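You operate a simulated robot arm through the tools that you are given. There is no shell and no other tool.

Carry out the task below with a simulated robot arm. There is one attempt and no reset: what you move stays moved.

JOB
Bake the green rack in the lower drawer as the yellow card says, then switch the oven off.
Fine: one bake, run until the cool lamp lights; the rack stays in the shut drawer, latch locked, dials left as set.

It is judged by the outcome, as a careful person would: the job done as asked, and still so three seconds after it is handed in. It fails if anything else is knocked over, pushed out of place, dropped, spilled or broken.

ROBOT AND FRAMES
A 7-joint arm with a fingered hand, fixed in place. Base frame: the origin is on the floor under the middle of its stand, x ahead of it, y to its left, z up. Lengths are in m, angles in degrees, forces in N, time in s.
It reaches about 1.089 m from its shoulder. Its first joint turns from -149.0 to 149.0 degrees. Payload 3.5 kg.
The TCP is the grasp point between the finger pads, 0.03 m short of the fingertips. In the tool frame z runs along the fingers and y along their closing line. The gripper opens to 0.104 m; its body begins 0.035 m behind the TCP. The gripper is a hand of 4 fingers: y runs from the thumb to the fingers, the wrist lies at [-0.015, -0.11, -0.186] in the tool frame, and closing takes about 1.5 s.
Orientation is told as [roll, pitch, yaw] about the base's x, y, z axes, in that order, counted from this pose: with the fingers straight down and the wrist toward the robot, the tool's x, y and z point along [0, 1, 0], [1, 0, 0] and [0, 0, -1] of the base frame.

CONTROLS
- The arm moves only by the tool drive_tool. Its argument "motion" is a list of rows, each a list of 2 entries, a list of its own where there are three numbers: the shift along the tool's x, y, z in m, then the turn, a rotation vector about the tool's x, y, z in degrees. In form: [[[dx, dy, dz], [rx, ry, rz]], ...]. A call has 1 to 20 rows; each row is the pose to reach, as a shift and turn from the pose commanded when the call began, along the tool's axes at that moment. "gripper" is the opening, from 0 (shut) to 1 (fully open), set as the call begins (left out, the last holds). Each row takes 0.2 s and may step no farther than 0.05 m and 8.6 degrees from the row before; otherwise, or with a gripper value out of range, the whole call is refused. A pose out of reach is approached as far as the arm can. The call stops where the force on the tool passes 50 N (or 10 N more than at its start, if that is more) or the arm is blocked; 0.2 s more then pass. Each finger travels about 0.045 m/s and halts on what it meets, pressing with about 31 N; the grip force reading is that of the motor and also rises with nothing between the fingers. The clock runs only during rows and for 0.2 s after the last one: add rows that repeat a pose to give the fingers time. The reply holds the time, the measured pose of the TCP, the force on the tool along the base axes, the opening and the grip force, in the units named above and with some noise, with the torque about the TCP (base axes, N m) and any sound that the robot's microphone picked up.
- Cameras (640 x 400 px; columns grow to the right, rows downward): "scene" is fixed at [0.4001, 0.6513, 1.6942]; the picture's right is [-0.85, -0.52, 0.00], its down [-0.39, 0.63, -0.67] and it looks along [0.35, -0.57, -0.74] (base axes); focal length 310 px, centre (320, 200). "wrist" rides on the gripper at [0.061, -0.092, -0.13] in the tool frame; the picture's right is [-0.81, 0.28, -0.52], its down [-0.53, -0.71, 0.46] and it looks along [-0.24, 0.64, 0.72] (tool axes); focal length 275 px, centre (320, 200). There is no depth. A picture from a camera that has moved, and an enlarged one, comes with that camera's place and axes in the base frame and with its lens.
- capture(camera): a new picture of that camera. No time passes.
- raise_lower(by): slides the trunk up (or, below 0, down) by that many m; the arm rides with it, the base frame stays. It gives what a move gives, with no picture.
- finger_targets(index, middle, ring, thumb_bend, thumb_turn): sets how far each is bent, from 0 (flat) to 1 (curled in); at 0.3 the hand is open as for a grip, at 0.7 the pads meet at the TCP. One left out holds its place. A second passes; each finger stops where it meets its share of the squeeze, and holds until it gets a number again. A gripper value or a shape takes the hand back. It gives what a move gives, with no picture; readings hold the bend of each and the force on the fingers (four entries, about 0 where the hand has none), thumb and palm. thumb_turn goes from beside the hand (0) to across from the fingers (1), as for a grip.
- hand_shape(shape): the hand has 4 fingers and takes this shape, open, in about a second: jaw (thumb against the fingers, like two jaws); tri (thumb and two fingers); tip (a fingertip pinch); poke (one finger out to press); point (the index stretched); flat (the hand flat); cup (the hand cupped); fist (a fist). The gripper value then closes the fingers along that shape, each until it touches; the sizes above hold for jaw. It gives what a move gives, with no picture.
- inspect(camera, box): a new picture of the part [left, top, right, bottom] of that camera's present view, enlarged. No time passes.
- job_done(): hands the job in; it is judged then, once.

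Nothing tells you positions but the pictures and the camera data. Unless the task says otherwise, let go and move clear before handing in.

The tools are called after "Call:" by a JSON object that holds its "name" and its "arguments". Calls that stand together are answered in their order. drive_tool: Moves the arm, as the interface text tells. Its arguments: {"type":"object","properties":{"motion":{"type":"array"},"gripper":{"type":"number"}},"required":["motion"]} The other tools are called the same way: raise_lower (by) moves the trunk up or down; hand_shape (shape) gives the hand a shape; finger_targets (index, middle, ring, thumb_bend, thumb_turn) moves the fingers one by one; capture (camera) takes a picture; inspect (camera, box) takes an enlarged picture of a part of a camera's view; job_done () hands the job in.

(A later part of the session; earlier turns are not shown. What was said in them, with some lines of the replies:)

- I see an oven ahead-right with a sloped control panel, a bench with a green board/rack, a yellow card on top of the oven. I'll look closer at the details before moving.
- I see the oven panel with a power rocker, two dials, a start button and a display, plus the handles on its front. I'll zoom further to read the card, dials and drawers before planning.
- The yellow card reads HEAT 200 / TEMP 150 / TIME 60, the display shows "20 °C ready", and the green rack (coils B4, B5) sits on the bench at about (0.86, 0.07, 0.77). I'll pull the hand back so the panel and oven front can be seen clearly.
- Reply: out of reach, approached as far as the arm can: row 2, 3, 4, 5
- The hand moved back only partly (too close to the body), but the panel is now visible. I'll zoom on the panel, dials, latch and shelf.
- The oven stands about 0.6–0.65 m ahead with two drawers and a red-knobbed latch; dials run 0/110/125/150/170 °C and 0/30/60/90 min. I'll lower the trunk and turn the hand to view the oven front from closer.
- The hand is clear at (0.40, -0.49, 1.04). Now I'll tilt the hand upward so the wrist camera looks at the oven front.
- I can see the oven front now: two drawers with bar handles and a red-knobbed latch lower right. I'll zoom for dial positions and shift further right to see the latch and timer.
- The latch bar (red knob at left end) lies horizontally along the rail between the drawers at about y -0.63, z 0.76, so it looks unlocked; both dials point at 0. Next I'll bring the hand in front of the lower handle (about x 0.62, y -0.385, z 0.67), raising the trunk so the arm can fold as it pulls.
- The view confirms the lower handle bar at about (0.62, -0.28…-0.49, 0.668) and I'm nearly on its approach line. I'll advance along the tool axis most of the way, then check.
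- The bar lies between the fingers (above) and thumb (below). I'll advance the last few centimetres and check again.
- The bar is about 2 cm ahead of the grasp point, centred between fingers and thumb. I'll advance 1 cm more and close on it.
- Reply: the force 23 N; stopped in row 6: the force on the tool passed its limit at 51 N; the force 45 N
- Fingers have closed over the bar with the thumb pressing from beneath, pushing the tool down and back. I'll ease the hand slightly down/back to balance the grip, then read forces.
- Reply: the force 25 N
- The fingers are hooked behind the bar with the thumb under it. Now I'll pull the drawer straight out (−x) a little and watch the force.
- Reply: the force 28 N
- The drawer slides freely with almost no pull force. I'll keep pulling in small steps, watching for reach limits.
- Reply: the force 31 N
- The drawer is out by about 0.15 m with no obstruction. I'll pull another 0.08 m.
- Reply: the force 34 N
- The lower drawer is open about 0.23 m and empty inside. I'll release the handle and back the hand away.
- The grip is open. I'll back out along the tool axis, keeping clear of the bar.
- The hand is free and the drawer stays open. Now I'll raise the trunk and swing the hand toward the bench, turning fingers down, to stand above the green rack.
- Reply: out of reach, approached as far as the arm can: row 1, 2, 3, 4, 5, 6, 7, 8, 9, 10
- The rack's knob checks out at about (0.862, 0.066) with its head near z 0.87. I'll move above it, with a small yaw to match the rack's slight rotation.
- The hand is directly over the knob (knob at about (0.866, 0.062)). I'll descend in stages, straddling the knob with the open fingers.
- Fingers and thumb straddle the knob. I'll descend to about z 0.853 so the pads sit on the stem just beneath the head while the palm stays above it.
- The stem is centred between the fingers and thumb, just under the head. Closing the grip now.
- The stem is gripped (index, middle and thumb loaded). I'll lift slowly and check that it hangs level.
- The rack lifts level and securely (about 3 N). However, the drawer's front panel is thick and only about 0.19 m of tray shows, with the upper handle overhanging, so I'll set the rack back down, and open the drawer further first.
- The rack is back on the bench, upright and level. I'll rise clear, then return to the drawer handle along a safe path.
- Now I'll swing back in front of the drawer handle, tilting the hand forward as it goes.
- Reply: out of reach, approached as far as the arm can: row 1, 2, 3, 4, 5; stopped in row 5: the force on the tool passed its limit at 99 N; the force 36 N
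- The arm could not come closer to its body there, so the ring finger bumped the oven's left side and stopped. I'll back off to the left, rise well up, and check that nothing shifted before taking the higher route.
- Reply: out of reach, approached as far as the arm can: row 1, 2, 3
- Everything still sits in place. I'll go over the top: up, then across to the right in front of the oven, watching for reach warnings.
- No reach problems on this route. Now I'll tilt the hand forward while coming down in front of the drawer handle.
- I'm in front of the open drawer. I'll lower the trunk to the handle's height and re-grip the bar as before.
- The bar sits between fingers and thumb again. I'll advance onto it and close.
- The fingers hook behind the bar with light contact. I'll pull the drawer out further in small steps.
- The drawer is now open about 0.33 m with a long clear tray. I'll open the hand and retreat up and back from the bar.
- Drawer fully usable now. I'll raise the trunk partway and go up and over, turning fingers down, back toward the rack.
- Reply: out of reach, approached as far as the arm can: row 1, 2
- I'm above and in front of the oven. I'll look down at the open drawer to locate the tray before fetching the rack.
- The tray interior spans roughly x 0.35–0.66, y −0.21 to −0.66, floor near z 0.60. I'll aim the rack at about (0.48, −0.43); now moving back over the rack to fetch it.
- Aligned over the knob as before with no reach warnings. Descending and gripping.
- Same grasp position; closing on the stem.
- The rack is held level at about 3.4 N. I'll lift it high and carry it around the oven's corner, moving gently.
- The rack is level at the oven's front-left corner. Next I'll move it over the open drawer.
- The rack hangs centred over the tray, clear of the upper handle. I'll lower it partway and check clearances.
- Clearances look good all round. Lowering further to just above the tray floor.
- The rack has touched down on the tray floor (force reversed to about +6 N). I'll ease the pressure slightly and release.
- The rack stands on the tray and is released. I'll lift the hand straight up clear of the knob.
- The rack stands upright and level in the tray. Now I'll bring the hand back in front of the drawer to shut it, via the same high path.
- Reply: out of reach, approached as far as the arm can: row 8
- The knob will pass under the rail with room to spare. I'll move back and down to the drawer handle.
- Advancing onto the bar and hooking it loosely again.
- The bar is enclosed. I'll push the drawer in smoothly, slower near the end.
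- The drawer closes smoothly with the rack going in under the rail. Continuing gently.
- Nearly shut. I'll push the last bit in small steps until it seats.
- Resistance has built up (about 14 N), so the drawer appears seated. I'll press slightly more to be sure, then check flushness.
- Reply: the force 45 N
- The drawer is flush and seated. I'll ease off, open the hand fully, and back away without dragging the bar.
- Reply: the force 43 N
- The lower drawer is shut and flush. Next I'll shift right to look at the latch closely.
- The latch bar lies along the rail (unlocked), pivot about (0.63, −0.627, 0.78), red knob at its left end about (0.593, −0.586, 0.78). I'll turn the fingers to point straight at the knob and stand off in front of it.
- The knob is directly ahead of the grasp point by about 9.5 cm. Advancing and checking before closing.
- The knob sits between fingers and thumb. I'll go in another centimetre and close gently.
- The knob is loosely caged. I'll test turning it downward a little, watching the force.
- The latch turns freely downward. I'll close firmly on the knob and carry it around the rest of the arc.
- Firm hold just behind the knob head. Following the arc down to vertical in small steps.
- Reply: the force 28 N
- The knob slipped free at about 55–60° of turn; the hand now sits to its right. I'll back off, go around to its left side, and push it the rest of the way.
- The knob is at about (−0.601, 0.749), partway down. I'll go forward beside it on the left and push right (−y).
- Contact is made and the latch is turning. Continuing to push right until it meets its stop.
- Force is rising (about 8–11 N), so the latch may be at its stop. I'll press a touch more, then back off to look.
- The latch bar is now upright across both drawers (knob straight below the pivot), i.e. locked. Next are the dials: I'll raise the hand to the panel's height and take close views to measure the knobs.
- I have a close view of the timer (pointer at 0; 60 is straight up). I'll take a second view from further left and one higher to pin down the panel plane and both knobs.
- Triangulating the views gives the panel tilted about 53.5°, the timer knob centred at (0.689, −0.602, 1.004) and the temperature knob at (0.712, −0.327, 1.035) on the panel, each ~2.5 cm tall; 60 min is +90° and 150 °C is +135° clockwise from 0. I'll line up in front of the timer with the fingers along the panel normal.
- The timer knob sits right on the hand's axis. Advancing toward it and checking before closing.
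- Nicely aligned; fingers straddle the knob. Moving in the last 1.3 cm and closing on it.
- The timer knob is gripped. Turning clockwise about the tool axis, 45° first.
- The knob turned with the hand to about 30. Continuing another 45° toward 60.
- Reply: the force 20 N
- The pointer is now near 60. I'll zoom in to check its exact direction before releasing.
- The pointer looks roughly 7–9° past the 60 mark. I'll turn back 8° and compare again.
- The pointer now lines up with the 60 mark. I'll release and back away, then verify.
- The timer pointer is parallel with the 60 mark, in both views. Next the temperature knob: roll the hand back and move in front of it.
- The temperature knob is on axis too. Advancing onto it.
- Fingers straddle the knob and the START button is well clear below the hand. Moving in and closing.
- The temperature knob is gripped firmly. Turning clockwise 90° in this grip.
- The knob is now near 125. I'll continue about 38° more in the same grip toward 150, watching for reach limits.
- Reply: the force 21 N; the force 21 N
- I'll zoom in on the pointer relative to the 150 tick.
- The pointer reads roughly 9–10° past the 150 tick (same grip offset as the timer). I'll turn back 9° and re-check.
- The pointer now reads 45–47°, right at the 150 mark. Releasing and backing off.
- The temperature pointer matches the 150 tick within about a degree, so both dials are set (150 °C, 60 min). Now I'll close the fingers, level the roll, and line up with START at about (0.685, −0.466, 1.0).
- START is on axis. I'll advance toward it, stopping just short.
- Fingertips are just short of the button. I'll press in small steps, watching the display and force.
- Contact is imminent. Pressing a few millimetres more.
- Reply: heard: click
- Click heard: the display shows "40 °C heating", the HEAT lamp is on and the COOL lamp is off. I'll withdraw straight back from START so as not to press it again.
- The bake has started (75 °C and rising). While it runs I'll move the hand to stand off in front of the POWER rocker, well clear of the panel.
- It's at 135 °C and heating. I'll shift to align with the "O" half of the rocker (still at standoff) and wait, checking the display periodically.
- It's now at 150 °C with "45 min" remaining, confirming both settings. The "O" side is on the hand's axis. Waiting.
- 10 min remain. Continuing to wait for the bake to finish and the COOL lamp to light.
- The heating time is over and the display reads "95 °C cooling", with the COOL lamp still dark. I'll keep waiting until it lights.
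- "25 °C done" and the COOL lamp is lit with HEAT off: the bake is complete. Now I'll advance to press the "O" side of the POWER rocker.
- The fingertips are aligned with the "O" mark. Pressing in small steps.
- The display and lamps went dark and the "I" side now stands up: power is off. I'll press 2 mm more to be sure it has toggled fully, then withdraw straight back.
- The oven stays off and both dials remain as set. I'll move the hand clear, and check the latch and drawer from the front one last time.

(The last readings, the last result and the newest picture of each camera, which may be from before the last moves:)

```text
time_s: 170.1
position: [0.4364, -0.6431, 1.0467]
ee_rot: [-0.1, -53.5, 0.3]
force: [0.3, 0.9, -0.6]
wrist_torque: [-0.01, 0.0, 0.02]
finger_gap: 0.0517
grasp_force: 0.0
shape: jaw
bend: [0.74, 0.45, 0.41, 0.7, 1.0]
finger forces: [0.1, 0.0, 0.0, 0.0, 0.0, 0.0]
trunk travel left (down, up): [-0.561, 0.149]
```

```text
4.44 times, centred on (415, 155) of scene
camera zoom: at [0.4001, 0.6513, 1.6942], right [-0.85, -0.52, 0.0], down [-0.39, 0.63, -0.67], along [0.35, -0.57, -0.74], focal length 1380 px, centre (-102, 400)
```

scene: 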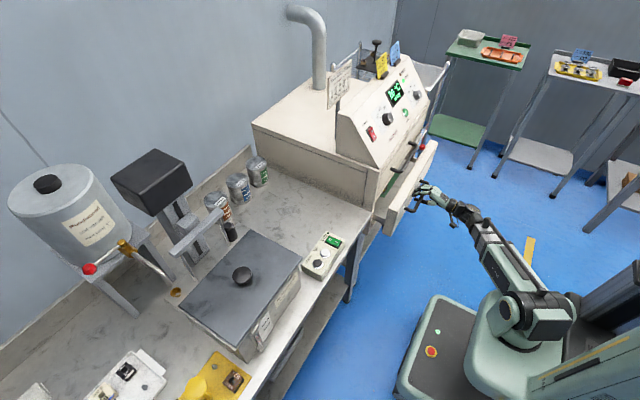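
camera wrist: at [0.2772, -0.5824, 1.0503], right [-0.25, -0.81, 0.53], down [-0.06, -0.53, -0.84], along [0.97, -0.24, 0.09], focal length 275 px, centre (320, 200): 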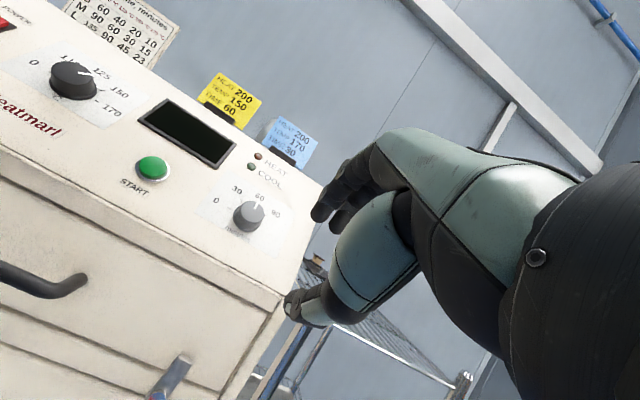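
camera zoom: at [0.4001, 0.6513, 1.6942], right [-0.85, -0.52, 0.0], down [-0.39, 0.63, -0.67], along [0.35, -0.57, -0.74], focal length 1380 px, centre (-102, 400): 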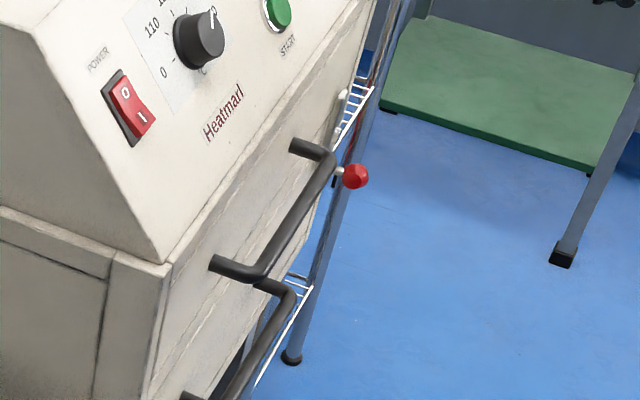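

I'll lower a little to see the latch and drawer seam directly.

Call:
{"name": "raise_lower", "arguments": {"by": -0.22}}

Call:
{"name": "drive_tool", "arguments": {"motion": [[[-0.04, 0, 0], [0, 0, 0]], [[-0.08, 0, 0], [0, 0, 0]], [[-0.11, 0, 0], [0, 0, 0]]]}}

Call:
{"name": "capture", "arguments": {"camera": "wrist"}}

Call:
{"name": "inspect", "arguments": {"camera": "wrist", "box": [60, 100, 320, 300]}}

```text
time_s: 172.4
position: [0.4372, -0.6421, 0.8269]
ee_rot: [-0.1, -53.5, 0.4]
force: [0.6, -0.1, 0.0]
wrist_torque: [0.01, 0.04, 0.03]
finger_gap: 0.0517
grasp_force: 0.0
shape: jaw
bend: [0.74, 0.45, 0.41, 0.7, 1.0]
finger forces: [0.0, 0.1, 0.0, 0.2, 0.0, 0.0]
trunk travel left (down, up): [-0.341, 0.369]
```

```text
time_s: 173.2
position: [0.4378, -0.7525, 0.8262]
ee_rot: [-0.2, -53.5, 0.3]
force: [-0.5, 0.8, 0.2]
wrist_torque: [0.02, -0.03, -0.02]
finger_gap: 0.0516
grasp_force: 0.0
shape: jaw
bend: [0.74, 0.45, 0.41, 0.7, 1.0]
finger forces: [0.0, 0.0, 0.1, 0.0, 0.0, 0.0]
trunk travel left (down, up): [-0.341, 0.369]
```

```text
taken
camera wrist: at [0.2776, -0.6914, 0.8313], right [-0.25, -0.81, 0.53], down [-0.06, -0.53, -0.84], along [0.97, -0.24, 0.09], focal length 275 px, centre (320, 200)
```

wrist: 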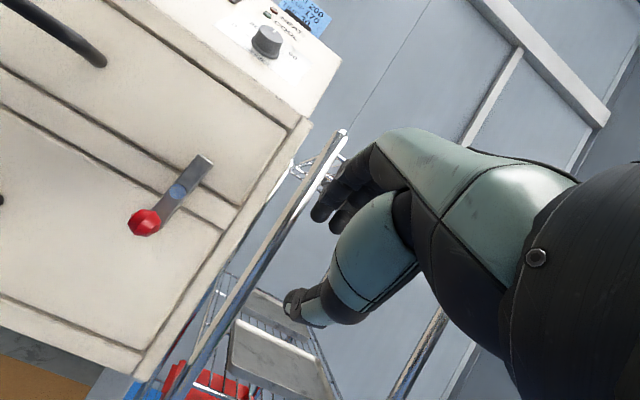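

```text
2.00 times, centred on (190, 200) of wrist
camera zoom: at [0.2776, -0.6914, 0.8313], right [-0.25, -0.81, 0.53], down [-0.06, -0.53, -0.84], along [0.97, -0.24, 0.09], focal length 551 px, centre (580, 200)
```

zoom: 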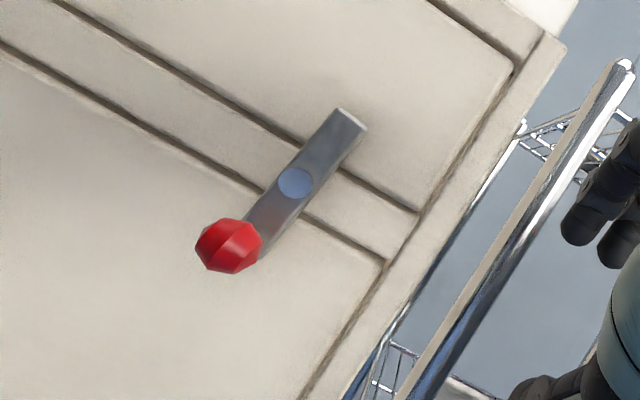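

The latch is upright but looks about 4–5° short of exactly vertical. For certainty I'll nudge the knob once more from its left side with closed fingers, as before.

Call:
{"name": "drive_tool", "arguments": {"motion": [[[0.035, -0.005, 0.014], [-6, 0, 0]], [[0.07, -0.01, 0.03], [-12, 0, 0]], [[0.105, -0.015, 0.047], [-18, 0, 0]], [[0.14, -0.02, 0.065], [-24, 0, 0]], [[0.176, -0.025, 0.082], [-30, 0, 0]], [[0.2115, -0.0305, 0.1], [-36.5, 0, 0]]], "gripper": 0.0}}

Call:
{"name": "capture", "arguments": {"camera": "wrist"}}

```text
time_s: 174.6
position: [0.4975, -0.54, 0.7432]
ee_rot: [-122.2, -89.9, 122.3]
force: [0.5, 0.3, 0.3]
wrist_torque: [0.0, -0.01, -0.02]
finger_gap: 0.0002
grasp_force: 31.2
shape: jaw
bend: [0.7, 0.7, 0.7, 0.47, 1.0]
finger forces: [0.1, 0.0, 0.0, 0.0, 0.0, 0.0]
trunk travel left (down, up): [-0.341, 0.369]
```

```text
taken
camera wrist: at [0.3679, -0.4797, 0.6509], right [-0.52, -0.81, 0.28], down [0.46, -0.53, -0.71], along [0.72, -0.24, 0.65], focal length 275 px, centre (320, 200)
```

wrist: 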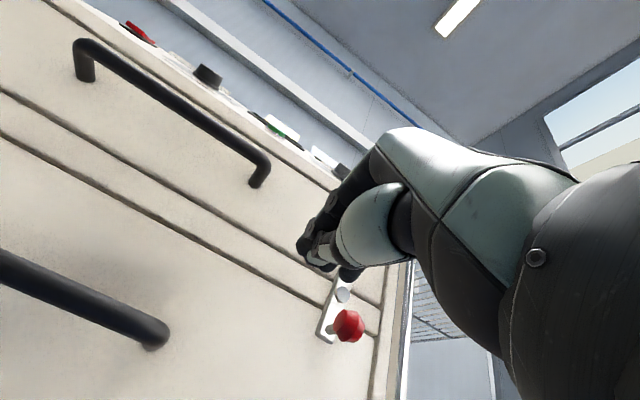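

Clear approach. Going forward beside the knob, then pushing right gently.

Call:
{"name": "drive_tool", "arguments": {"motion": [[[0, -0.002, 0.04], [0, 0, 0]], [[0, -0.003, 0.075], [0, 0, 0]], [[0, -0.003, 0.085], [0, 0, 0]], [[-0.015, -0.003, 0.085], [0, 0, 0]], [[-0.03, -0.003, 0.085], [0, 0, 0]], [[-0.042, -0.003, 0.085], [0, 0, 0]]]}}

Call:
{"name": "drive_tool", "arguments": {"motion": [[[-0.006, 0, 0], [0, 0, 0]], [[-0.012, 0, 0], [0, 0, 0]]]}}

Call:
{"name": "capture", "arguments": {"camera": "wrist"}}

```text
time_s: 176.0
position: [0.5845, -0.5823, 0.7398]
ee_rot: [-89.5, -89.8, 89.8]
force: [0.4, 1.9, 2.0]
wrist_torque: [-0.05, -0.03, 0.03]
finger_gap: 0.0002
grasp_force: 31.2
shape: jaw
bend: [0.7, 0.7, 0.7, 0.47, 1.0]
finger forces: [0.1, 0.0, 2.3, 0.1, 0.1, 0.1]
trunk travel left (down, up): [-0.341, 0.369]
```

```text
time_s: 176.6
position: [0.5853, -0.5871, 0.7412]
ee_rot: [-92.4, -89.5, 93.2]
force: [1.7, 49.7, 2.5]
wrist_torque: [-0.13, -0.04, 0.51]
finger_gap: 0.0
grasp_force: 30.8
shape: jaw
bend: [0.7, 0.7, 0.7, 0.47, 1.0]
finger forces: [0.1, 0.1, 49.3, 0.0, 0.0, 0.1]
trunk travel left (down, up): [-0.341, 0.369]
```

```text
taken
camera wrist: at [0.4538, -0.5281, 0.6499], right [-0.5, -0.82, 0.28], down [0.46, -0.53, -0.71], along [0.73, -0.23, 0.65], focal length 275 px, centre (320, 200)
```

wrist: 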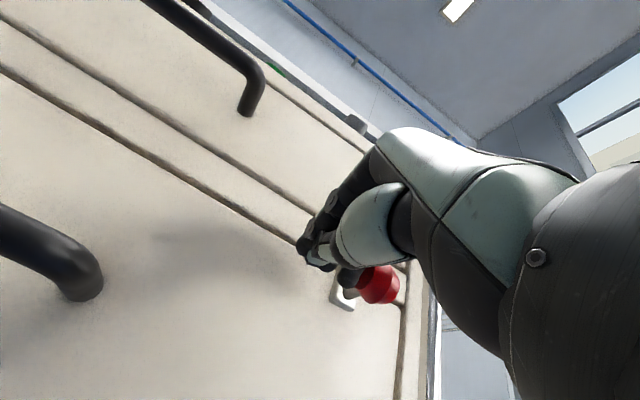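

A hard stop was met (force rose sharply), so the latch is at the end of its travel: fully locked. Backing off and moving clear.

Call:
{"name": "drive_tool", "arguments": {"motion": [[[0.015, 0, 0], [0, 0, 0]], [[0.025, 0, -0.01], [0, 0, 0]], [[0.025, 0, -0.05], [0, 0, 0]], [[0.025, 0, -0.09], [0, 0, 0]], [[-0.01, 0.01, -0.1], [0, 0, 0]], [[-0.05, 0.02, -0.11], [0, 0, 0]], [[-0.09, 0.03, -0.12], [0, 0, 0]], [[-0.13, 0.04, -0.13], [0, 0, 0]], [[-0.16, 0.05, -0.14], [0, 0, 0]]]}}

Call:
{"name": "capture", "arguments": {"camera": "wrist"}}

Call:
{"name": "inspect", "arguments": {"camera": "wrist", "box": [60, 100, 320, 300]}}

Call:
{"name": "capture", "arguments": {"camera": "scene"}}

```text
time_s: 178.6
position: [0.4447, -0.755, 0.7889]
ee_rot: [-75.0, -89.9, 75.2]
force: [0.3, 0.9, -0.1]
wrist_torque: [-0.02, -0.03, 0.01]
finger_gap: 0.0
grasp_force: 30.8
shape: jaw
bend: [0.7, 0.7, 0.7, 0.47, 1.0]
finger forces: [0.0, 0.0, 0.0, 0.1, 0.0, 0.0]
trunk travel left (down, up): [-0.341, 0.369]
```

```text
taken
camera wrist: at [0.3143, -0.6943, 0.6979], right [-0.51, -0.81, 0.28], down [0.46, -0.53, -0.71], along [0.73, -0.24, 0.64], focal length 275 px, centre (320, 200)
```

wrist: 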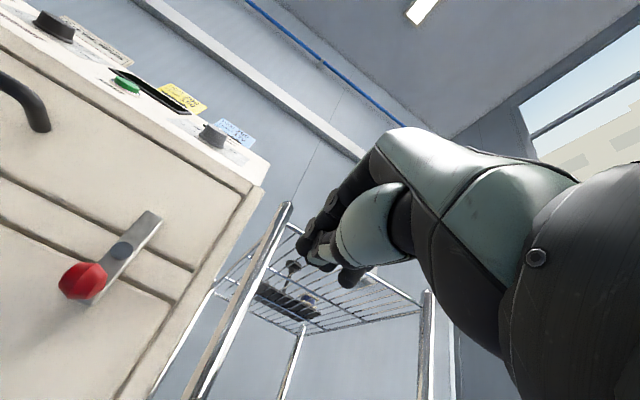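

```text
2.00 times, centred on (190, 200) of wrist
camera zoom: at [0.3143, -0.6943, 0.6979], right [-0.51, -0.81, 0.28], down [0.46, -0.53, -0.71], along [0.73, -0.24, 0.64], focal length 551 px, centre (580, 200)
```

zoom: 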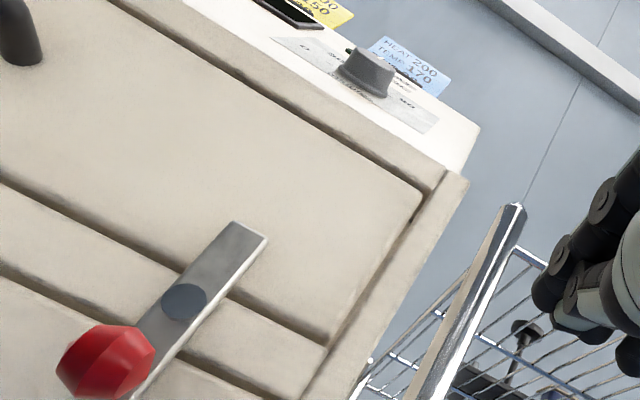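

```text
taken
```

scene: 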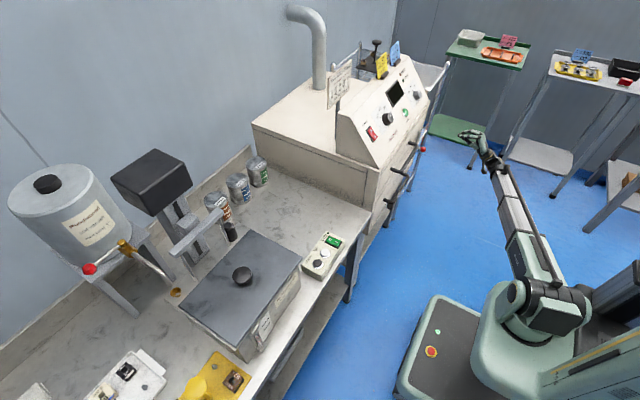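

Everything looks in place: latch upright at its stop, lower drawer flush, panel dark. One final look at the panel before handing in.

Call:
{"name": "inspect", "arguments": {"camera": "scene", "box": [355, 65, 435, 145]}}

Call:
{"name": "inspect", "arguments": {"camera": "scene", "box": [370, 120, 450, 230]}}

```text
5.00 times, centred on (395, 105) of scene
camera zoom: at [0.4001, 0.6513, 1.6942], right [-0.85, -0.52, 0.0], down [-0.39, 0.63, -0.67], along [0.35, -0.57, -0.74], focal length 1552 px, centre (-55, 675)
```

zoom: 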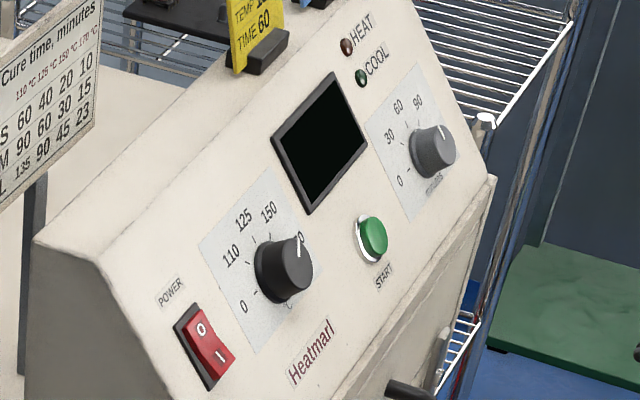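

```text
3.64 times, centred on (410, 175) of scene
camera zoom: at [0.4001, 0.6513, 1.6942], right [-0.85, -0.52, 0.0], down [-0.39, 0.63, -0.67], along [0.35, -0.57, -0.74], focal length 1129 px, centre (-7, 291)
```

zoom: 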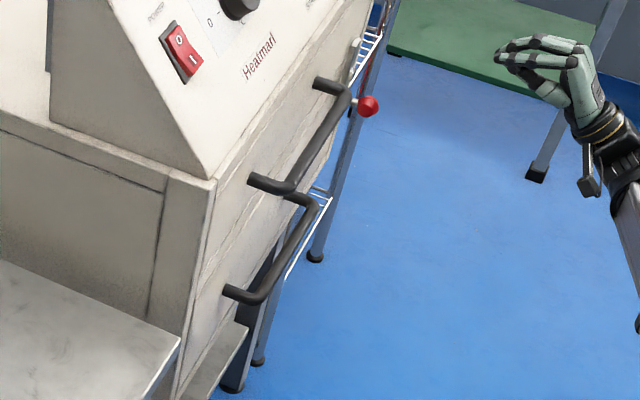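

The oven is off with a dark display. The dials are still at 150 °C and 60 min, the lower drawer with the green rack is shut, the latch is locked, and the hand is clear. Handing in.

Call:
{"name": "job_done", "arguments": {}}

```text
The job is handed in.
```

The green rack has been baked once in the lower drawer at the yellow card's settings, 150 °C for 60 min. I let it run until the display read "done" and the COOL lamp lit, then switched the oven off.

- **Drawer and latch:** the rack is still in the lower drawer, which is shut flush. The latch stands upright across both drawers and I pushed it to its stop.
- **Dials:** temperature is still on 150 and time on 60.
- **Oven:** power is off, and the display and both lamps are dark.
- **Contacts along the way:**
  - The ring finger bumped the oven's left side once, at about 99 N, while the hand moved to the drawer. Nothing looked shifted in the pictures afterwards.
  - I also lifted the rack and set it back on the bench once, because the drawer was not open far enough the first time.
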